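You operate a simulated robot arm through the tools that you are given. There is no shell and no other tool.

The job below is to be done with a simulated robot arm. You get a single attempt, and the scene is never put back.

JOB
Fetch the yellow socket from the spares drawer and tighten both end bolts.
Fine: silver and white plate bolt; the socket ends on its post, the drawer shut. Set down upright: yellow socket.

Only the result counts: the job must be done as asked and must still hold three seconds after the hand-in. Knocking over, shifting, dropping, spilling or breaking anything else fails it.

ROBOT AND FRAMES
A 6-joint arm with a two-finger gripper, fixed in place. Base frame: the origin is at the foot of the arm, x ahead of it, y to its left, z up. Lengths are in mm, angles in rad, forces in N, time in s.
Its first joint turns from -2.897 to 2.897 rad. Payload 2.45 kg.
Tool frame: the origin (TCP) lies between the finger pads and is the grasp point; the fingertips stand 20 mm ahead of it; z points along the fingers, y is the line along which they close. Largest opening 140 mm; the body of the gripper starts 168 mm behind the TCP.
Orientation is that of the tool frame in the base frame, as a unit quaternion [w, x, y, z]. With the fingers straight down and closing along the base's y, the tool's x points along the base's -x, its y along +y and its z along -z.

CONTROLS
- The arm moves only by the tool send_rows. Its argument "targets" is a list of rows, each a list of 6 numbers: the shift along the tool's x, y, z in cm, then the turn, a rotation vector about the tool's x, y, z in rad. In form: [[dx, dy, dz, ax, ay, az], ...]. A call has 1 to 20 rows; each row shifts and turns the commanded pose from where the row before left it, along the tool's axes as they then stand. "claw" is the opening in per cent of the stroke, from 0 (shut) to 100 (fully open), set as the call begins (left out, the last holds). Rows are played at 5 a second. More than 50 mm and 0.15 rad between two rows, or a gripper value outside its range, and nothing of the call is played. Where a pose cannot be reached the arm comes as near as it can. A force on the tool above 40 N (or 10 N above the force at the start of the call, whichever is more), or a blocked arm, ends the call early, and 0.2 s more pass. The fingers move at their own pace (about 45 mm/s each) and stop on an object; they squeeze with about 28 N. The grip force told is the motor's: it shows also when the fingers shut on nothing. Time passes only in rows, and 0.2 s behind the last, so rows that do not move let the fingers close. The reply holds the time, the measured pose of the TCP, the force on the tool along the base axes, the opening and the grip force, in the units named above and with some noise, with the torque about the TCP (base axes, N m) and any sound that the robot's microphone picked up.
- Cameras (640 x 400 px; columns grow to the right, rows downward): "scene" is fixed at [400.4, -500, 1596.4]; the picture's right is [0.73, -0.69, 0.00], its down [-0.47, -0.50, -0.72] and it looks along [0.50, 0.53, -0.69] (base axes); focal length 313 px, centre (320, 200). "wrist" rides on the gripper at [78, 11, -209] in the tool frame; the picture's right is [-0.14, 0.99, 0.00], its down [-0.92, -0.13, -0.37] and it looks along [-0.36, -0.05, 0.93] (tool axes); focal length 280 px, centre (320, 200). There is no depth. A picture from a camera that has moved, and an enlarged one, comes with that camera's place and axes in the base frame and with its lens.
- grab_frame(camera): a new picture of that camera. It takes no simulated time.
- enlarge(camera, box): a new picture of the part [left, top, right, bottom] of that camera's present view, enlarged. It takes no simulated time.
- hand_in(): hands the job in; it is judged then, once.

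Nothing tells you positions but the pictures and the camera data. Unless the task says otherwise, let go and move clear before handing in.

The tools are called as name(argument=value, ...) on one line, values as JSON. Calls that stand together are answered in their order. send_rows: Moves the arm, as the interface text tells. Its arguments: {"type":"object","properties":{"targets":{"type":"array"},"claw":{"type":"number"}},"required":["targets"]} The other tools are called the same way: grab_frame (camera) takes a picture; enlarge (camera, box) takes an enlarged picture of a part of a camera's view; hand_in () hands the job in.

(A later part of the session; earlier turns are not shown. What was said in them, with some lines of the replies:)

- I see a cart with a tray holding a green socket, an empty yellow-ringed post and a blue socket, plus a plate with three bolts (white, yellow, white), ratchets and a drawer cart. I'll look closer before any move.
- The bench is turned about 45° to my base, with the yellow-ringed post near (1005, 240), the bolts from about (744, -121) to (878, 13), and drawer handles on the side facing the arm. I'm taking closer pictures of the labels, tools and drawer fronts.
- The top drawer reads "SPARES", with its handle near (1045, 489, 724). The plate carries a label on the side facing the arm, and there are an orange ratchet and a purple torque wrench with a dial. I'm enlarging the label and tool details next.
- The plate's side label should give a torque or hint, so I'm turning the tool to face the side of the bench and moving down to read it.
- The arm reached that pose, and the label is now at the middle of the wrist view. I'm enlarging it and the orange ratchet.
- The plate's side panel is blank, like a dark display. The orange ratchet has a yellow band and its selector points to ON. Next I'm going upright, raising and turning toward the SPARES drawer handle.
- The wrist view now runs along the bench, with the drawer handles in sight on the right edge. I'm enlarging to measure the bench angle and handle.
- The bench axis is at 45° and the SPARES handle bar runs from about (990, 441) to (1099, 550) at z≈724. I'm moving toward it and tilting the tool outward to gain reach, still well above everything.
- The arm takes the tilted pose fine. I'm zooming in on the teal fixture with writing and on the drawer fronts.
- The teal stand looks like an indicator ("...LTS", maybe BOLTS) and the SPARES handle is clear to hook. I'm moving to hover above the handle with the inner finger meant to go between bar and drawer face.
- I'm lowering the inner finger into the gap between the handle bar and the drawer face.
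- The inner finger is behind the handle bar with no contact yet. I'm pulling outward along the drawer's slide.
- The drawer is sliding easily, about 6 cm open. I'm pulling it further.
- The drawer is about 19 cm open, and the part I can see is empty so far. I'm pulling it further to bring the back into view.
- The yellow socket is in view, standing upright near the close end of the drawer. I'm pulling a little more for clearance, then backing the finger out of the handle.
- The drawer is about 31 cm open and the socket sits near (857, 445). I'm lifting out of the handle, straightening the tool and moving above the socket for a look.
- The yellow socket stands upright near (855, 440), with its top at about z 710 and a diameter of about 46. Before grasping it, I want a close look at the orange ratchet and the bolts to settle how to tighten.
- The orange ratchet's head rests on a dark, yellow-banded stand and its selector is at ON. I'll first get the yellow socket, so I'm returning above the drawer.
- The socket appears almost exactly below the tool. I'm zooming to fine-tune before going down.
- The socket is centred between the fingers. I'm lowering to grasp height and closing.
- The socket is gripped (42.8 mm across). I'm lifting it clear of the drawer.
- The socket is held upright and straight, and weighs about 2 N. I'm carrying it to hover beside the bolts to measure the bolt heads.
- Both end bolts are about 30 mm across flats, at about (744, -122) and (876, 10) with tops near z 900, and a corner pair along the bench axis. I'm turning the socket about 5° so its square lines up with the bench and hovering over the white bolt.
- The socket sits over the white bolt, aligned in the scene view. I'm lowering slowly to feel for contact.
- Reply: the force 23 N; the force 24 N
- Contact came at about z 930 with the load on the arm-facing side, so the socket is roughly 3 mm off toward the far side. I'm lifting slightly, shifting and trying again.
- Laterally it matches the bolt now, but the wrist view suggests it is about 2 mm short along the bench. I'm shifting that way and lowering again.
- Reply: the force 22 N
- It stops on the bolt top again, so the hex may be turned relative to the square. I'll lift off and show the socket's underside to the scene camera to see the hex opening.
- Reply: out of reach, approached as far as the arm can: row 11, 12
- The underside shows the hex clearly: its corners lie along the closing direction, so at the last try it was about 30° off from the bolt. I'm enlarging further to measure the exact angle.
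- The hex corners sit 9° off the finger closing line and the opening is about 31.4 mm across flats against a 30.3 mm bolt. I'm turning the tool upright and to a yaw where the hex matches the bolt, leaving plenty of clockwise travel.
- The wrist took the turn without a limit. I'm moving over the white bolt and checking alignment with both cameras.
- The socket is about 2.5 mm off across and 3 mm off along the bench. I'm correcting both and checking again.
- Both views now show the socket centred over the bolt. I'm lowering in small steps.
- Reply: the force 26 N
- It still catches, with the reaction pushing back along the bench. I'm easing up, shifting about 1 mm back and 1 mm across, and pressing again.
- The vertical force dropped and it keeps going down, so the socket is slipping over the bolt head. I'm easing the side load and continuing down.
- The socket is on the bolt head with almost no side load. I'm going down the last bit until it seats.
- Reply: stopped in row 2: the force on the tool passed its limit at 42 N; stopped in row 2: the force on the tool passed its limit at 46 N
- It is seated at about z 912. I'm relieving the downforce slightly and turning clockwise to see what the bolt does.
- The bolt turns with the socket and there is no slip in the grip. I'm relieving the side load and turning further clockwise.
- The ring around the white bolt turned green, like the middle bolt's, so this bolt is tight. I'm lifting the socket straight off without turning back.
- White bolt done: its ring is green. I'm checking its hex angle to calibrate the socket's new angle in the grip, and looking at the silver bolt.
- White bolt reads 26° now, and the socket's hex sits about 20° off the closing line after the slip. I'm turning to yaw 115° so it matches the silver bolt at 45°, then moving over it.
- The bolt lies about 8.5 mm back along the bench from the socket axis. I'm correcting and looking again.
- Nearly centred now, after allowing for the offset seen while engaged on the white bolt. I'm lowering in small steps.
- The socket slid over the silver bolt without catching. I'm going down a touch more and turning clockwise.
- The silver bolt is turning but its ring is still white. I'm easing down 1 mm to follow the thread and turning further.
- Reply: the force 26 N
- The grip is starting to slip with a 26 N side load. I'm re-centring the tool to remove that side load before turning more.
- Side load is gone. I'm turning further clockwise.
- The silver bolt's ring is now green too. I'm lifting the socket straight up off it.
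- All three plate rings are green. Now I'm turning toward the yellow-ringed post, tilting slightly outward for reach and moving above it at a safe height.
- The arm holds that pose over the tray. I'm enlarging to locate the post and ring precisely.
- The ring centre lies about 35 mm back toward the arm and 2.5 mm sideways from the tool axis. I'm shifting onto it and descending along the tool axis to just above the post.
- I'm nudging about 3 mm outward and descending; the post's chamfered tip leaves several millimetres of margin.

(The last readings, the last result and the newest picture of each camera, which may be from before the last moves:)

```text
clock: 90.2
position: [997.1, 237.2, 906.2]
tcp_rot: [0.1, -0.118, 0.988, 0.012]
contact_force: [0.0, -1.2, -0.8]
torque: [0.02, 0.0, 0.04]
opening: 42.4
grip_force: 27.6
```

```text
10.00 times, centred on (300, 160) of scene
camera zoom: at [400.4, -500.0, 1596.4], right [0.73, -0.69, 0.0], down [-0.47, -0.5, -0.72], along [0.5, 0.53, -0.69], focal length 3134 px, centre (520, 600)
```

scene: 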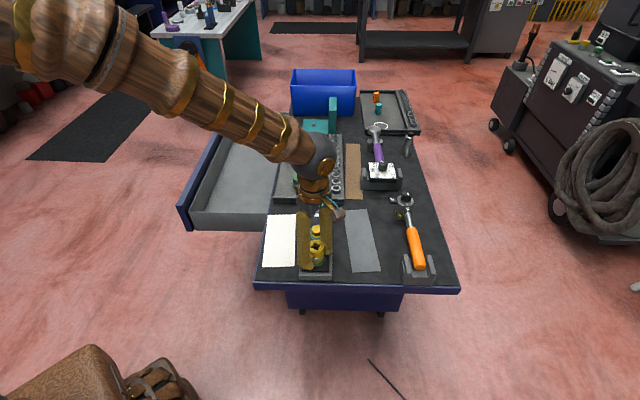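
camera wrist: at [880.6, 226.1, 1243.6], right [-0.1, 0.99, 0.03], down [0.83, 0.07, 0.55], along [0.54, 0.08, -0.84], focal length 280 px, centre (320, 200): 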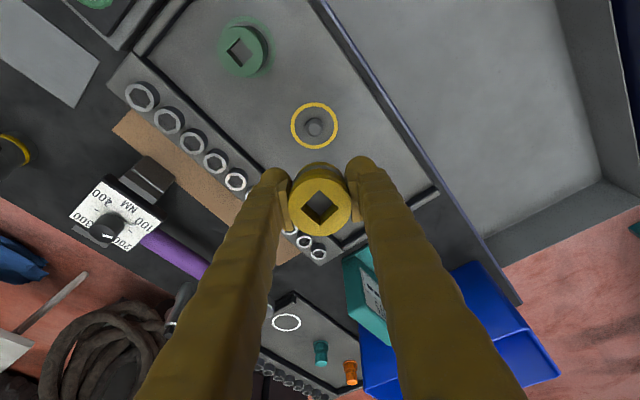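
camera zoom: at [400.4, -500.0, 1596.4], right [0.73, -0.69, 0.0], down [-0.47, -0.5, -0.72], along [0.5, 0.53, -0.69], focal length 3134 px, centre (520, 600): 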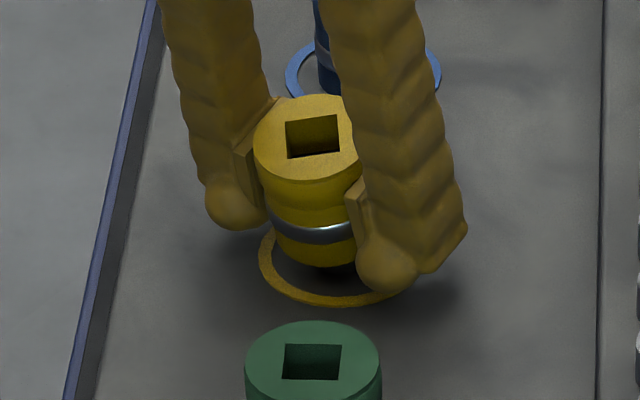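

The socket is going over the post without touching. I'm lowering until it reaches the tray floor.

send_rows(targets=[[0, 0, 0.25, 0, 0, 0], [0, 0, 0.25, 0, 0, 0]])

send_rows(targets=[[0, 0, 0.2, 0, 0, 0], [0, 0, 0.2, 0, 0, 0]])

enlarge(camera="scene", box=[285, 140, 315, 180])

```text
clock: 90.8
position: [997.3, 237.2, 901.3]
tcp_rot: [0.101, -0.118, 0.988, 0.011]
contact_force: [-0.2, -0.4, -2.2]
torque: [0.02, -0.02, -0.01]
opening: 42.6
grip_force: 27.6
```

```text
clock: 91.4
position: [997.9, 237.7, 898.1]
tcp_rot: [0.101, -0.118, 0.988, 0.012]
contact_force: [-0.6, 0.2, -1.3]
torque: [-0.02, 0.01, 0.03]
opening: 42.3
grip_force: 27.5
```

```text
10.00 times, centred on (300, 160) of scene
camera zoom: at [400.4, -500.0, 1596.4], right [0.73, -0.69, 0.0], down [-0.47, -0.5, -0.72], along [0.5, 0.53, -0.69], focal length 3134 px, centre (520, 600)
```

zoom: 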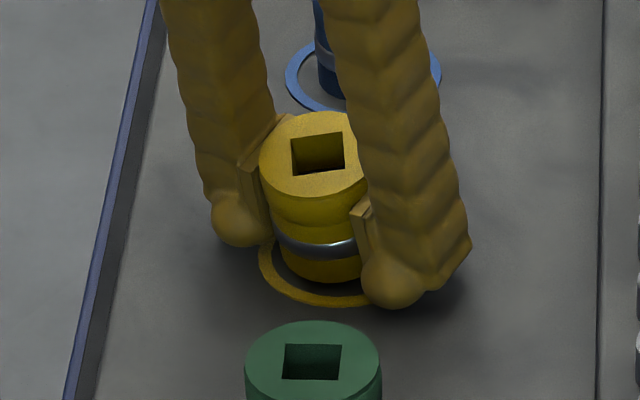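

send_rows(targets=[[0, 0, 0.2, 0, 0, 0], [0, 0, 0.2, 0, 0, 0]])

send_rows(targets=[[0, 0, 0.15, 0, 0, 0], [0, 0, 0.15, 0, 0, 0]])

enlarge(camera="scene", box=[285, 140, 315, 180])

```text
clock: 92.0
position: [999.5, 238.2, 895.6]
tcp_rot: [0.102, -0.117, 0.988, 0.012]
contact_force: [0.4, 0.0, -2.5]
torque: [-0.02, 0.02, -0.01]
opening: 42.7
grip_force: 27.7
```

```text
clock: 92.6
position: [1001.1, 238.6, 893.1]
tcp_rot: [0.104, -0.118, 0.988, 0.012]
contact_force: [-9.5, -2.8, 27.2]
torque: [-0.01, 0.47, -0.02]
opening: 42.3
grip_force: 27.9
```

```text
10.00 times, centred on (300, 160) of scene
camera zoom: at [400.4, -500.0, 1596.4], right [0.73, -0.69, 0.0], down [-0.47, -0.5, -0.72], along [0.5, 0.53, -0.69], focal length 3134 px, centre (520, 600)
```

zoom: 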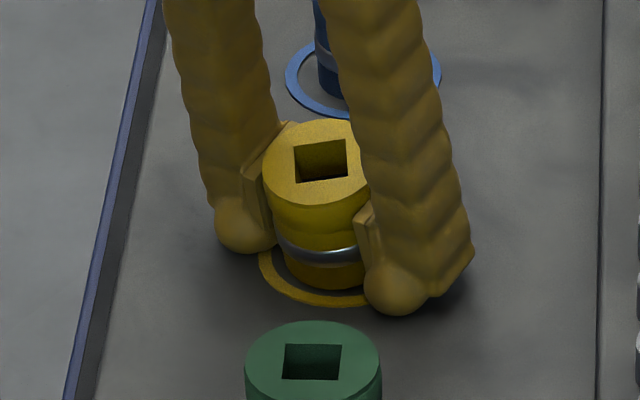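

The socket's near rim is on the tray floor with the post inside it. I'm relieving the pressure and opening the fingers.

send_rows(targets=[[0, 0, -0.15, 0, 0, 0], [0, 0, 0, 0, 0, 0]])

send_rows(targets=[[0, 0, 0, 0, 0, 0], [0, 0, 0, 0, 0, 0], [0, 0, 0, 0, 0, 0], [0, 0, 0, 0, 0, 0]], claw=55)

enlarge(camera="scene", box=[285, 140, 315, 180])

enlarge(camera="wrist", box=[240, 110, 400, 250])

```text
clock: 93.2
position: [1000.1, 238.4, 893.6]
tcp_rot: [0.103, -0.118, 0.988, 0.011]
contact_force: [9.2, -3.3, 24.4]
torque: [0.02, 0.01, 0.03]
opening: 42.6
grip_force: 27.6
```

```text
clock: 93.8
position: [1000.6, 235.4, 894.0]
tcp_rot: [0.101, -0.117, 0.988, 0.012]
contact_force: [-0.4, -0.6, 0.6]
torque: [0.0, 0.02, -0.01]
opening: 76.9
grip_force: 0.0
stopped in row 2: the force on the tool passed its limit at 52 N (the readings are from after the stop); the commanded pose is now the measured one
```

```text
10.00 times, centred on (300, 160) of scene
camera zoom: at [400.4, -500.0, 1596.4], right [0.73, -0.69, 0.0], down [-0.47, -0.5, -0.72], along [0.5, 0.53, -0.69], focal length 3134 px, centre (520, 600)
```

zoom: 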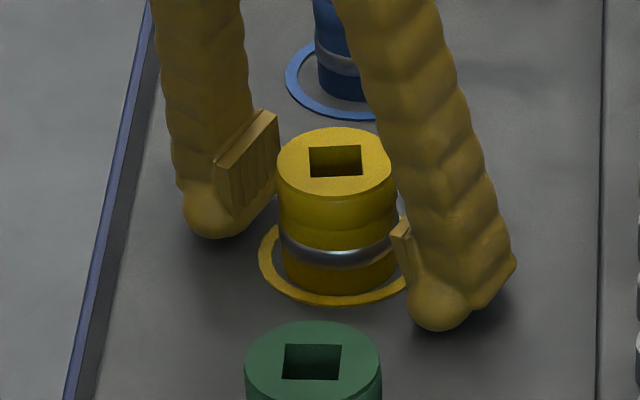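

```text
2.86 times, centred on (320, 180) of wrist
camera zoom: at [882.9, 219.5, 1081.9], right [-0.1, 0.99, 0.03], down [0.83, 0.07, 0.55], along [0.54, 0.08, -0.84], focal length 801 px, centre (320, 257)
```

zoom: 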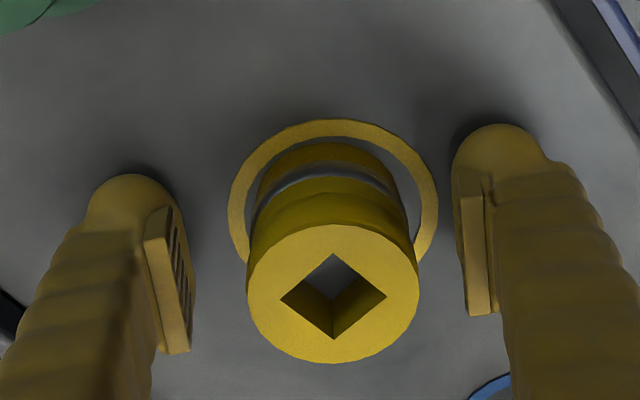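

The socket stands upright on its post. I'm backing off along the tool axis, and will then check it.

send_rows(targets=[[0, 0, -0.6, 0, 0, 0], [0, 0, -1.5, 0, 0, 0], [0, 0, -3.0, 0, 0, 0], [0, 0, -4.0, 0, 0, 0], [0, 0, -4.0, 0, 0, 0]])

enlarge(camera="scene", box=[280, 125, 330, 195])

grab_frame(camera="wrist")

```text
clock: 95.0
position: [973.9, 230.9, 1023.2]
tcp_rot: [0.101, -0.117, 0.988, 0.011]
contact_force: [1.1, -0.6, -0.6]
torque: [-0.03, 0.01, 0.0]
opening: 77.0
grip_force: 0.0
```

```text
5.71 times, centred on (305, 160) of scene
camera zoom: at [400.4, -500.0, 1596.4], right [0.73, -0.69, 0.0], down [-0.47, -0.5, -0.72], along [0.5, 0.53, -0.69], focal length 1791 px, centre (406, 429)
```

zoom: 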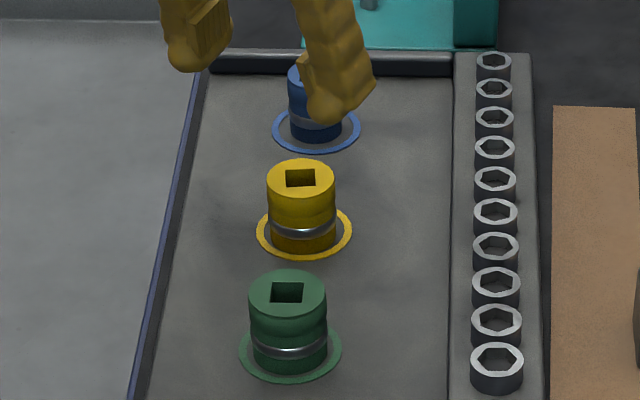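

```text
taken
camera wrist: at [856.4, 214.3, 1211.2], right [-0.1, 0.99, 0.03], down [0.83, 0.07, 0.55], along [0.54, 0.08, -0.84], focal length 280 px, centre (320, 200)
```

wrist: 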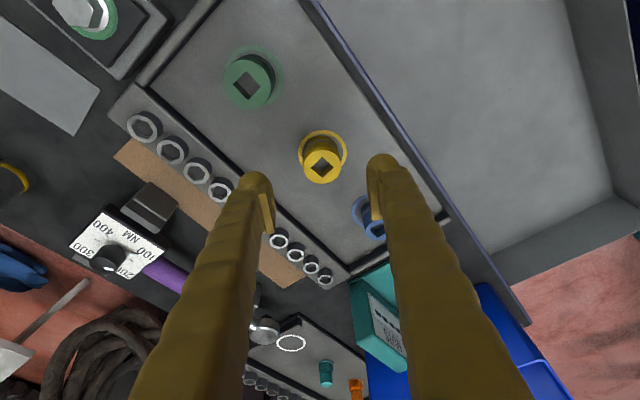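

The yellow socket sits upright in its ring like its neighbours. Now I'm straightening the tool, closing the fingers and moving outside the drawer front to push it shut.

send_rows(targets=[[0, 0, 0, 0, 0.1, 0], [0, 0, 0, 0, 0.1, 0], [0, 0, 0, 0, 0, 0.146], [0, 0, 0, 0, 0, 0.146], [0, 0, 0, 0, 0, 0.146], [0, 0, 0, 0, 0, 0.146], [0, 0, 0, 0, 0, 0.146], [0, 0, 0, 0, 0, 0.146], [0, 0, 0, 0, 0, 0.146]], claw=0)

send_rows(targets=[[4.54, 0.05, 0, 0, 0, 0], [4.54, 0.05, 0, 0, 0, 0], [4.54, 0.05, 0, 0, 0, 0], [4.54, 0.05, 0, 0, 0, 0], [4.54, 0.05, 0, 0, 0, 0], [4.54, 0.05, 0, 0, 0, 0], [4.54, 0.05, 0, 0, 0, 0], [4.54, 0.05, 0, 0, 0, 0], [4.54, 0.05, 0, 0, 0, 0], [4.54, 0.05, 0, 0, 0, 0], [4.54, 0.05, 0, 0, 0, 0]])

grab_frame(camera="wrist")

grab_frame(camera="scene")

```text
clock: 97.0
position: [974.3, 229.5, 1020.9]
tcp_rot: [0.003, 0.385, 0.923, 0.0]
contact_force: [-0.2, 0.4, 0.0]
torque: [-0.01, 0.02, -0.01]
opening: 0.0
grip_force: 28.0
```

```text
clock: 99.4
position: [624.6, 587.8, 1022.3]
tcp_rot: [0.003, 0.384, 0.923, 0.001]
contact_force: [-0.2, -0.3, -0.1]
torque: [-0.04, -0.01, 0.0]
opening: 0.0
grip_force: 27.7
```

```text
taken
camera wrist: at [576.3, 652.0, 1229.8], right [0.8, 0.6, 0.0], down [0.56, -0.74, 0.37], along [0.23, -0.3, -0.93], focal length 280 px, centre (320, 200)
```

wrist: 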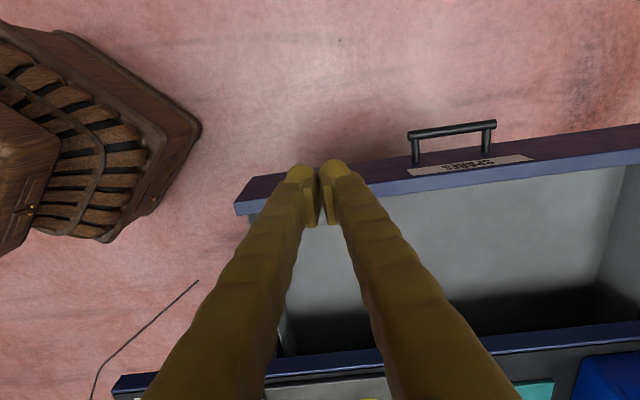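

```text
taken
```

scene: 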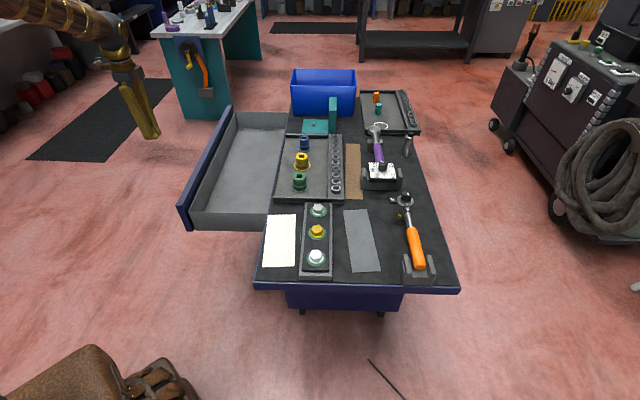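

I'm outside the drawer front, about 75 mm clear of it. I'm lowering to mid-panel height.

send_rows(targets=[[0, 0, 4.6, 0, 0, 0], [0, 0, 4.6, 0, 0, 0], [0, 0, 4.6, 0, 0, 0], [0, 0, 4.6, 0, 0, 0], [0, 0, 4.6, 0, 0, 0], [0, 0, 4.6, 0, 0, 0], [0, 0, 0, 0, 0, 0]])

grab_frame(camera="wrist")

enlarge(camera="scene", box=[120, 80, 300, 240])

```text
clock: 101.0
position: [629.8, 588.9, 743.3]
tcp_rot: [0.003, 0.384, 0.923, 0.0]
contact_force: [-0.7, -1.6, 0.0]
torque: [0.03, -0.01, 0.0]
opening: 0.0
grip_force: 27.9
```

```text
taken
camera wrist: at [580.8, 652.4, 951.9], right [0.8, 0.6, 0.0], down [0.56, -0.74, 0.37], along [0.23, -0.3, -0.93], focal length 280 px, centre (320, 200)
```

wrist: 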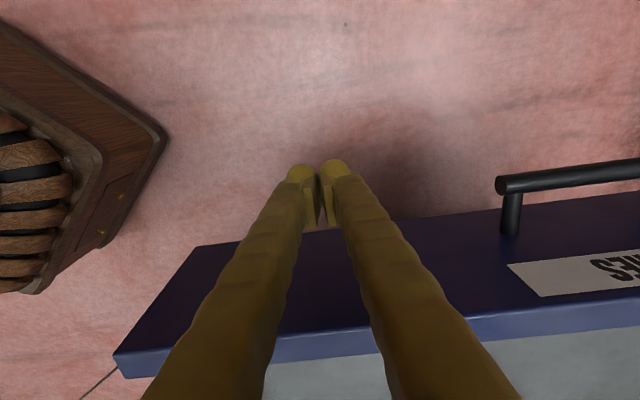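

```text
2.50 times, centred on (210, 160) of scene
camera zoom: at [400.4, -500.0, 1596.4], right [0.73, -0.69, 0.0], down [-0.47, -0.5, -0.72], along [0.5, 0.53, -0.69], focal length 783 px, centre (595, 300)
```

zoom: 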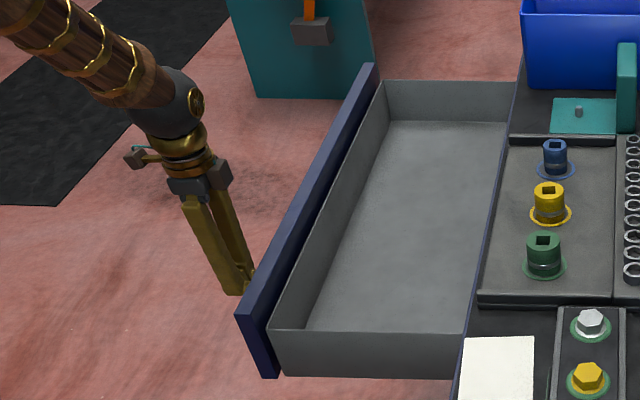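

The closed fingers are in front of the panel. I'm pushing the drawer in.

send_rows(targets=[[-2.5, 0, 0, 0, 0, 0], [-2.0, 0, 0, 0, 0, 0], [-1.0, 0, 0, 0, 0, 0], [-1.0, 0, 0, 0, 0, 0], [-1.5, 0, 0, 0, 0, 0], [-2.0, 0, 0, 0, 0, 0], [-2.0, 0, 0, 0, 0, 0], [-2.0, 0, 0, 0, 0, 0], [-2.0, 0, 0, 0, 0, 0]])

enlarge(camera="scene", box=[140, 80, 320, 240])

```text
clock: 103.0
position: [742.0, 473.1, 742.3]
tcp_rot: [0.003, 0.384, 0.923, 0.0]
contact_force: [0.1, 0.0, -0.2]
torque: [0.03, 0.0, 0.06]
opening: 0.0
grip_force: 29.7
```

```text
2.50 times, centred on (230, 160) of scene
camera zoom: at [400.4, -500.0, 1596.4], right [0.73, -0.69, 0.0], down [-0.47, -0.5, -0.72], along [0.5, 0.53, -0.69], focal length 783 px, centre (545, 300)
```

zoom: 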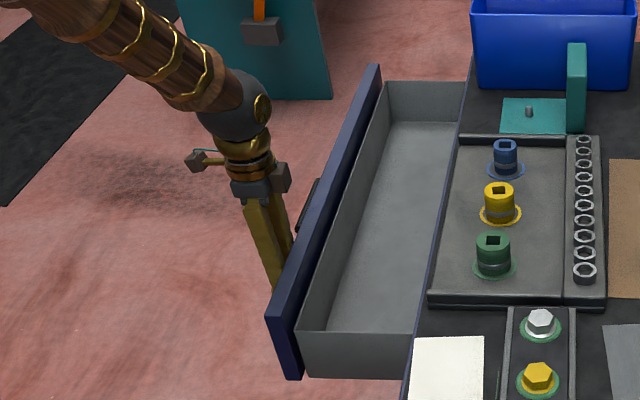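

The drawer is moving in smoothly. I'm continuing.

send_rows(targets=[[-2.0, 0, 0, 0, 0, 0], [-2.0, 0, 0, 0, 0, 0], [-2.0, 0, 0, 0, 0, 0], [-2.0, 0, 0, 0, 0, 0], [-2.0, 0, 0, 0, 0, 0], [-2.0, 0, 0, 0, 0, 0], [-2.0, 0, 0, 0, 0, 0], [-2.0, 0, 0, 0, 0, 0], [-1.5, 0, 0, 0, 0, 0], [-1.0, 0, 0, 0, 0, 0], [-1.0, 0, 0, 0, 0, 0]])

enlarge(camera="scene", box=[180, 80, 340, 220])

grab_frame(camera="wrist")

```text
clock: 105.4
position: [880.1, 334.3, 744.9]
tcp_rot: [0.003, 0.384, 0.923, 0.001]
contact_force: [0.6, -1.3, 0.4]
torque: [-0.03, -0.04, 0.0]
opening: 0.0
grip_force: 29.1
```

```text
2.86 times, centred on (260, 150) of scene
camera zoom: at [400.4, -500.0, 1596.4], right [0.73, -0.69, 0.0], down [-0.47, -0.5, -0.72], along [0.5, 0.53, -0.69], focal length 895 px, centre (491, 343)
```

zoom: 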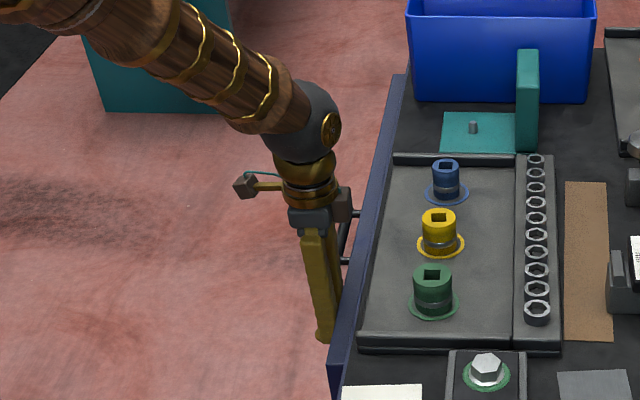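

```text
taken
camera wrist: at [831.0, 398.7, 953.3], right [0.8, 0.6, 0.0], down [0.56, -0.74, 0.37], along [0.23, -0.3, -0.93], focal length 280 px, centre (320, 200)
```

wrist: 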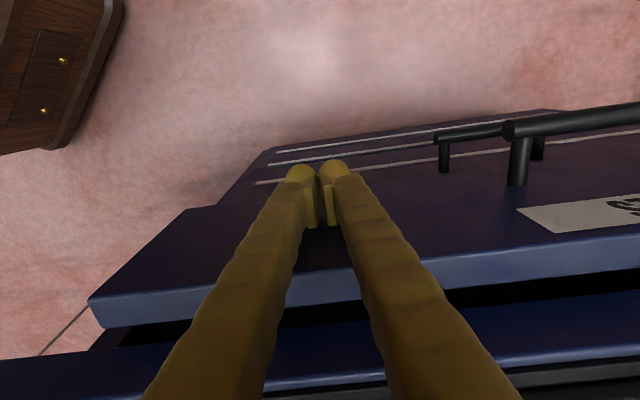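

About 3 cm remain. I'm pushing slowly until the drawer meets its stop.

send_rows(targets=[[-1.0, 0, 0, 0, 0, 0], [-1.0, 0, 0, 0, 0, 0], [-0.7, 0, 0, 0, 0, 0], [-0.5, 0, 0, 0, 0, 0], [-0.4, 0, 0, 0, 0, 0], [-0.3, 0, 0, 0, 0, 0]])

enlarge(camera="scene", box=[220, 80, 340, 220])

grab_frame(camera="wrist")

```text
clock: 106.7
position: [901.8, 311.9, 745.0]
tcp_rot: [0.001, 0.383, 0.924, 0.001]
contact_force: [-7.2, 6.0, 2.6]
torque: [-0.02, 0.04, -0.03]
opening: 5.8
grip_force: 30.2
stopped in row 6: the force on the tool passed its limit at 47 N (the readings are from after the stop); the commanded pose is now the measured one
```

```text
2.86 times, centred on (280, 150) of scene
camera zoom: at [400.4, -500.0, 1596.4], right [0.73, -0.69, 0.0], down [-0.47, -0.5, -0.72], along [0.5, 0.53, -0.69], focal length 895 px, centre (434, 343)
```

zoom: 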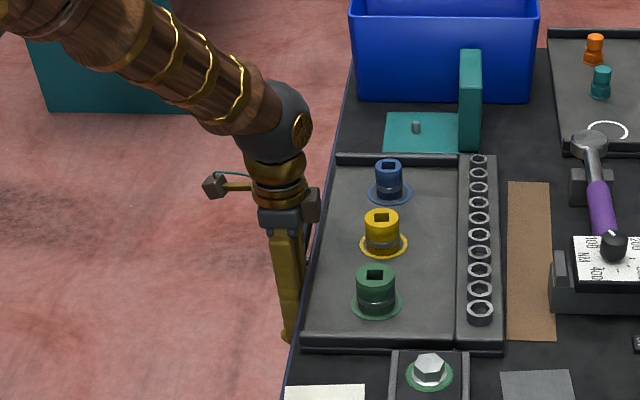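

```text
taken
camera wrist: at [854.5, 375.7, 953.5], right [0.8, 0.6, 0.0], down [0.56, -0.74, 0.37], along [0.22, -0.29, -0.93], focal length 280 px, centre (320, 200)
```

wrist: 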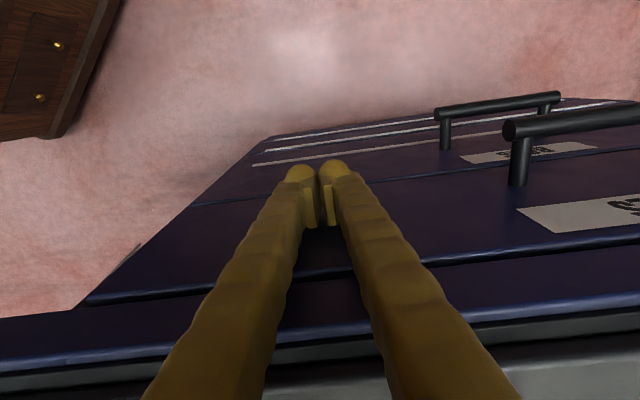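

The drawer met its stop and lines up with the ones below. I'm backing off and checking that it stays shut.

send_rows(targets=[[1.0, 0, 0, 0, 0, 0], [3.0, 0, 0, 0, 0, 0], [4.0, 0, 0, 0, 0, 0], [4.0, 0, 0, 0, 0, 0], [0, 0, -4.5, 0, 0, 0], [0, 0, -4.5, 0, 0, 0], [0, 0, -4.5, 0, 0, 0], [0, 0, -4.5, 0, 0, 0], [0, 0, -4.5, 0, 0, 0], [0, 0, -4.5, 0, 0, 0], [0, 0, -4.5, 0, 0, 0]])

grab_frame(camera="wrist")

grab_frame(camera="scene")

enlarge(camera="scene", box=[250, 120, 350, 290])

```text
clock: 109.1
position: [815.7, 396.6, 1058.5]
tcp_rot: [0.001, 0.383, 0.924, 0.001]
contact_force: [0.3, 0.3, -1.4]
torque: [0.03, -0.01, 0.0]
opening: 0.1
grip_force: 29.1
```

```text
taken
camera wrist: at [769.4, 460.4, 1267.0], right [0.8, 0.6, 0.0], down [0.56, -0.74, 0.37], along [0.22, -0.29, -0.93], focal length 280 px, centre (320, 200)
```

wrist: 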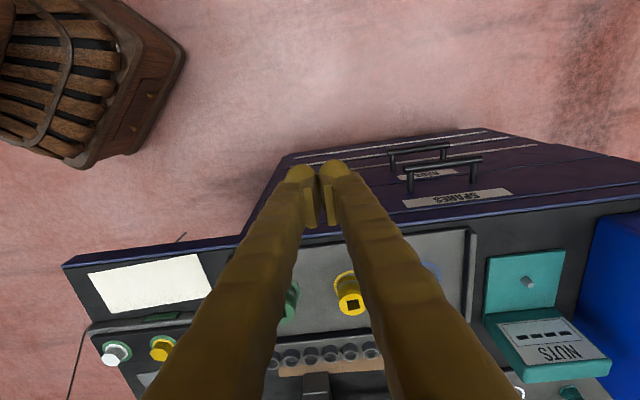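

```text
taken
```

scene: 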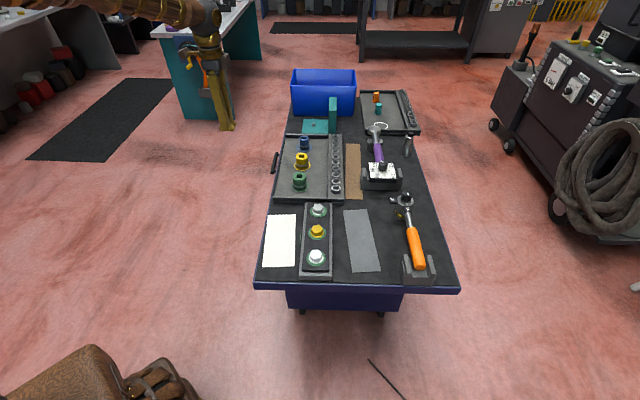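

```text
2.35 times, centred on (300, 205) of scene
camera zoom: at [400.4, -500.0, 1596.4], right [0.73, -0.69, 0.0], down [-0.47, -0.5, -0.72], along [0.5, 0.53, -0.69], focal length 737 px, centre (367, 188)
```

zoom: 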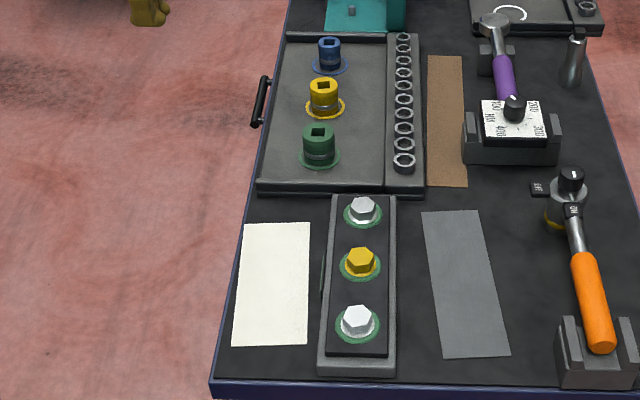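

All three rings are green, the side indicator is green too, and the drawer looks shut. I'm comparing the handle with the first picture and checking the socket closely.

enlarge(camera="scene", box=[260, 140, 310, 200])

enlarge(camera="wrist", box=[360, 120, 540, 230])

enlarge(camera="scene", box=[285, 145, 320, 180])

enlarge(camera="wrist", box=[60, 240, 240, 380])

```text
6.67 times, centred on (285, 170) of scene
camera zoom: at [400.4, -500.0, 1596.4], right [0.73, -0.69, 0.0], down [-0.47, -0.5, -0.72], along [0.5, 0.53, -0.69], focal length 2089 px, centre (553, 400)
```

zoom: 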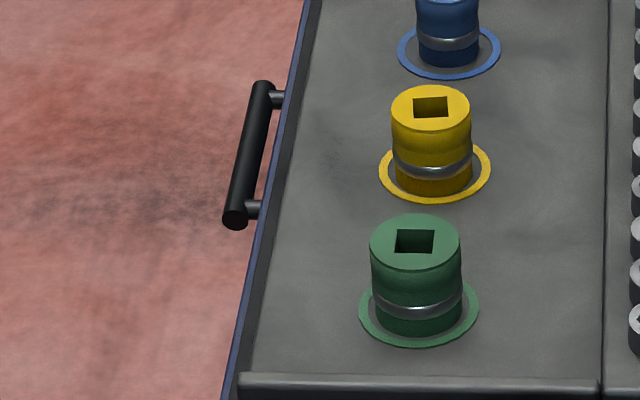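

```text
3.56 times, centred on (450, 175) of wrist
camera zoom: at [769.4, 460.4, 1267.0], right [0.8, 0.6, 0.0], down [0.56, -0.74, 0.37], along [0.22, -0.29, -0.93], focal length 997 px, centre (-142, 289)
```

zoom: 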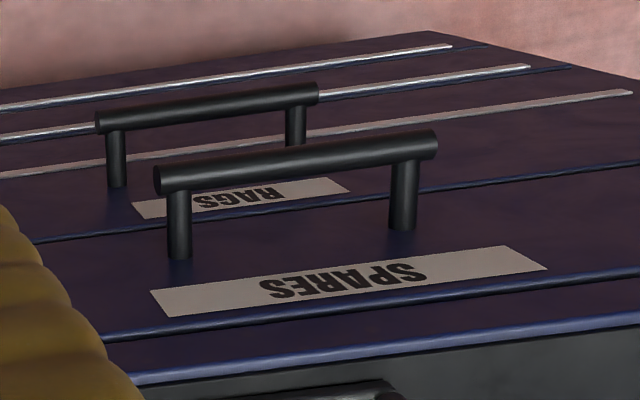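

```text
11.43 times, centred on (302, 162) of scene
camera zoom: at [400.4, -500.0, 1596.4], right [0.73, -0.69, 0.0], down [-0.47, -0.5, -0.72], along [0.5, 0.53, -0.69], focal length 3581 px, centre (520, 629)
```

zoom: 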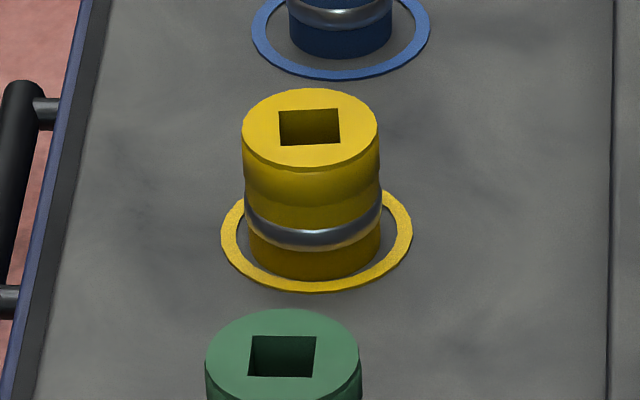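

```text
2.86 times, centred on (150, 310) of wrist
camera zoom: at [769.4, 460.4, 1267.0], right [0.8, 0.6, 0.0], down [0.56, -0.74, 0.37], along [0.22, -0.29, -0.93], focal length 801 px, centre (806, -114)
```

zoom: 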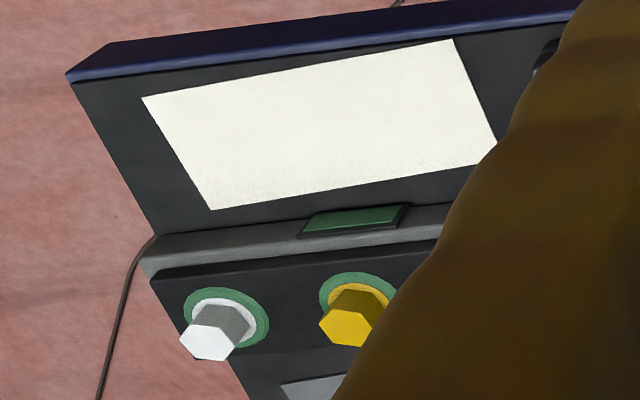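

Everything checks out: the socket stands upright on its post, the bolt rings and the plate indicator are green, the drawer handle matches its starting place, and the arm is clear with nothing held. I'm handing in.

hand_in()

```text
The job is handed in.
```

The job is finished and handed in. The silver and white end bolts are both tight, the yellow socket is on its post, and the spares drawer is shut.

- **Bolts:** I turned each one clockwise with the socket held directly in the gripper. The ring around each bolt changed from white to green, matching the middle bolt. The indicator on the side of the plate also turned green.
- **Socket:** It stands upright inside its yellow ring in the tray, like the green and blue sockets next to it.
- **Drawer:** It is closed against its stop, and the handle is where it was in the first picture.
- **Other items:** In the last pictures nothing else on the bench looks moved. I didn't use the ratchet or the torque wrench. The arm is clear of the bench and holding nothing.

I handed in straight after the last check and haven't seen the judged result.
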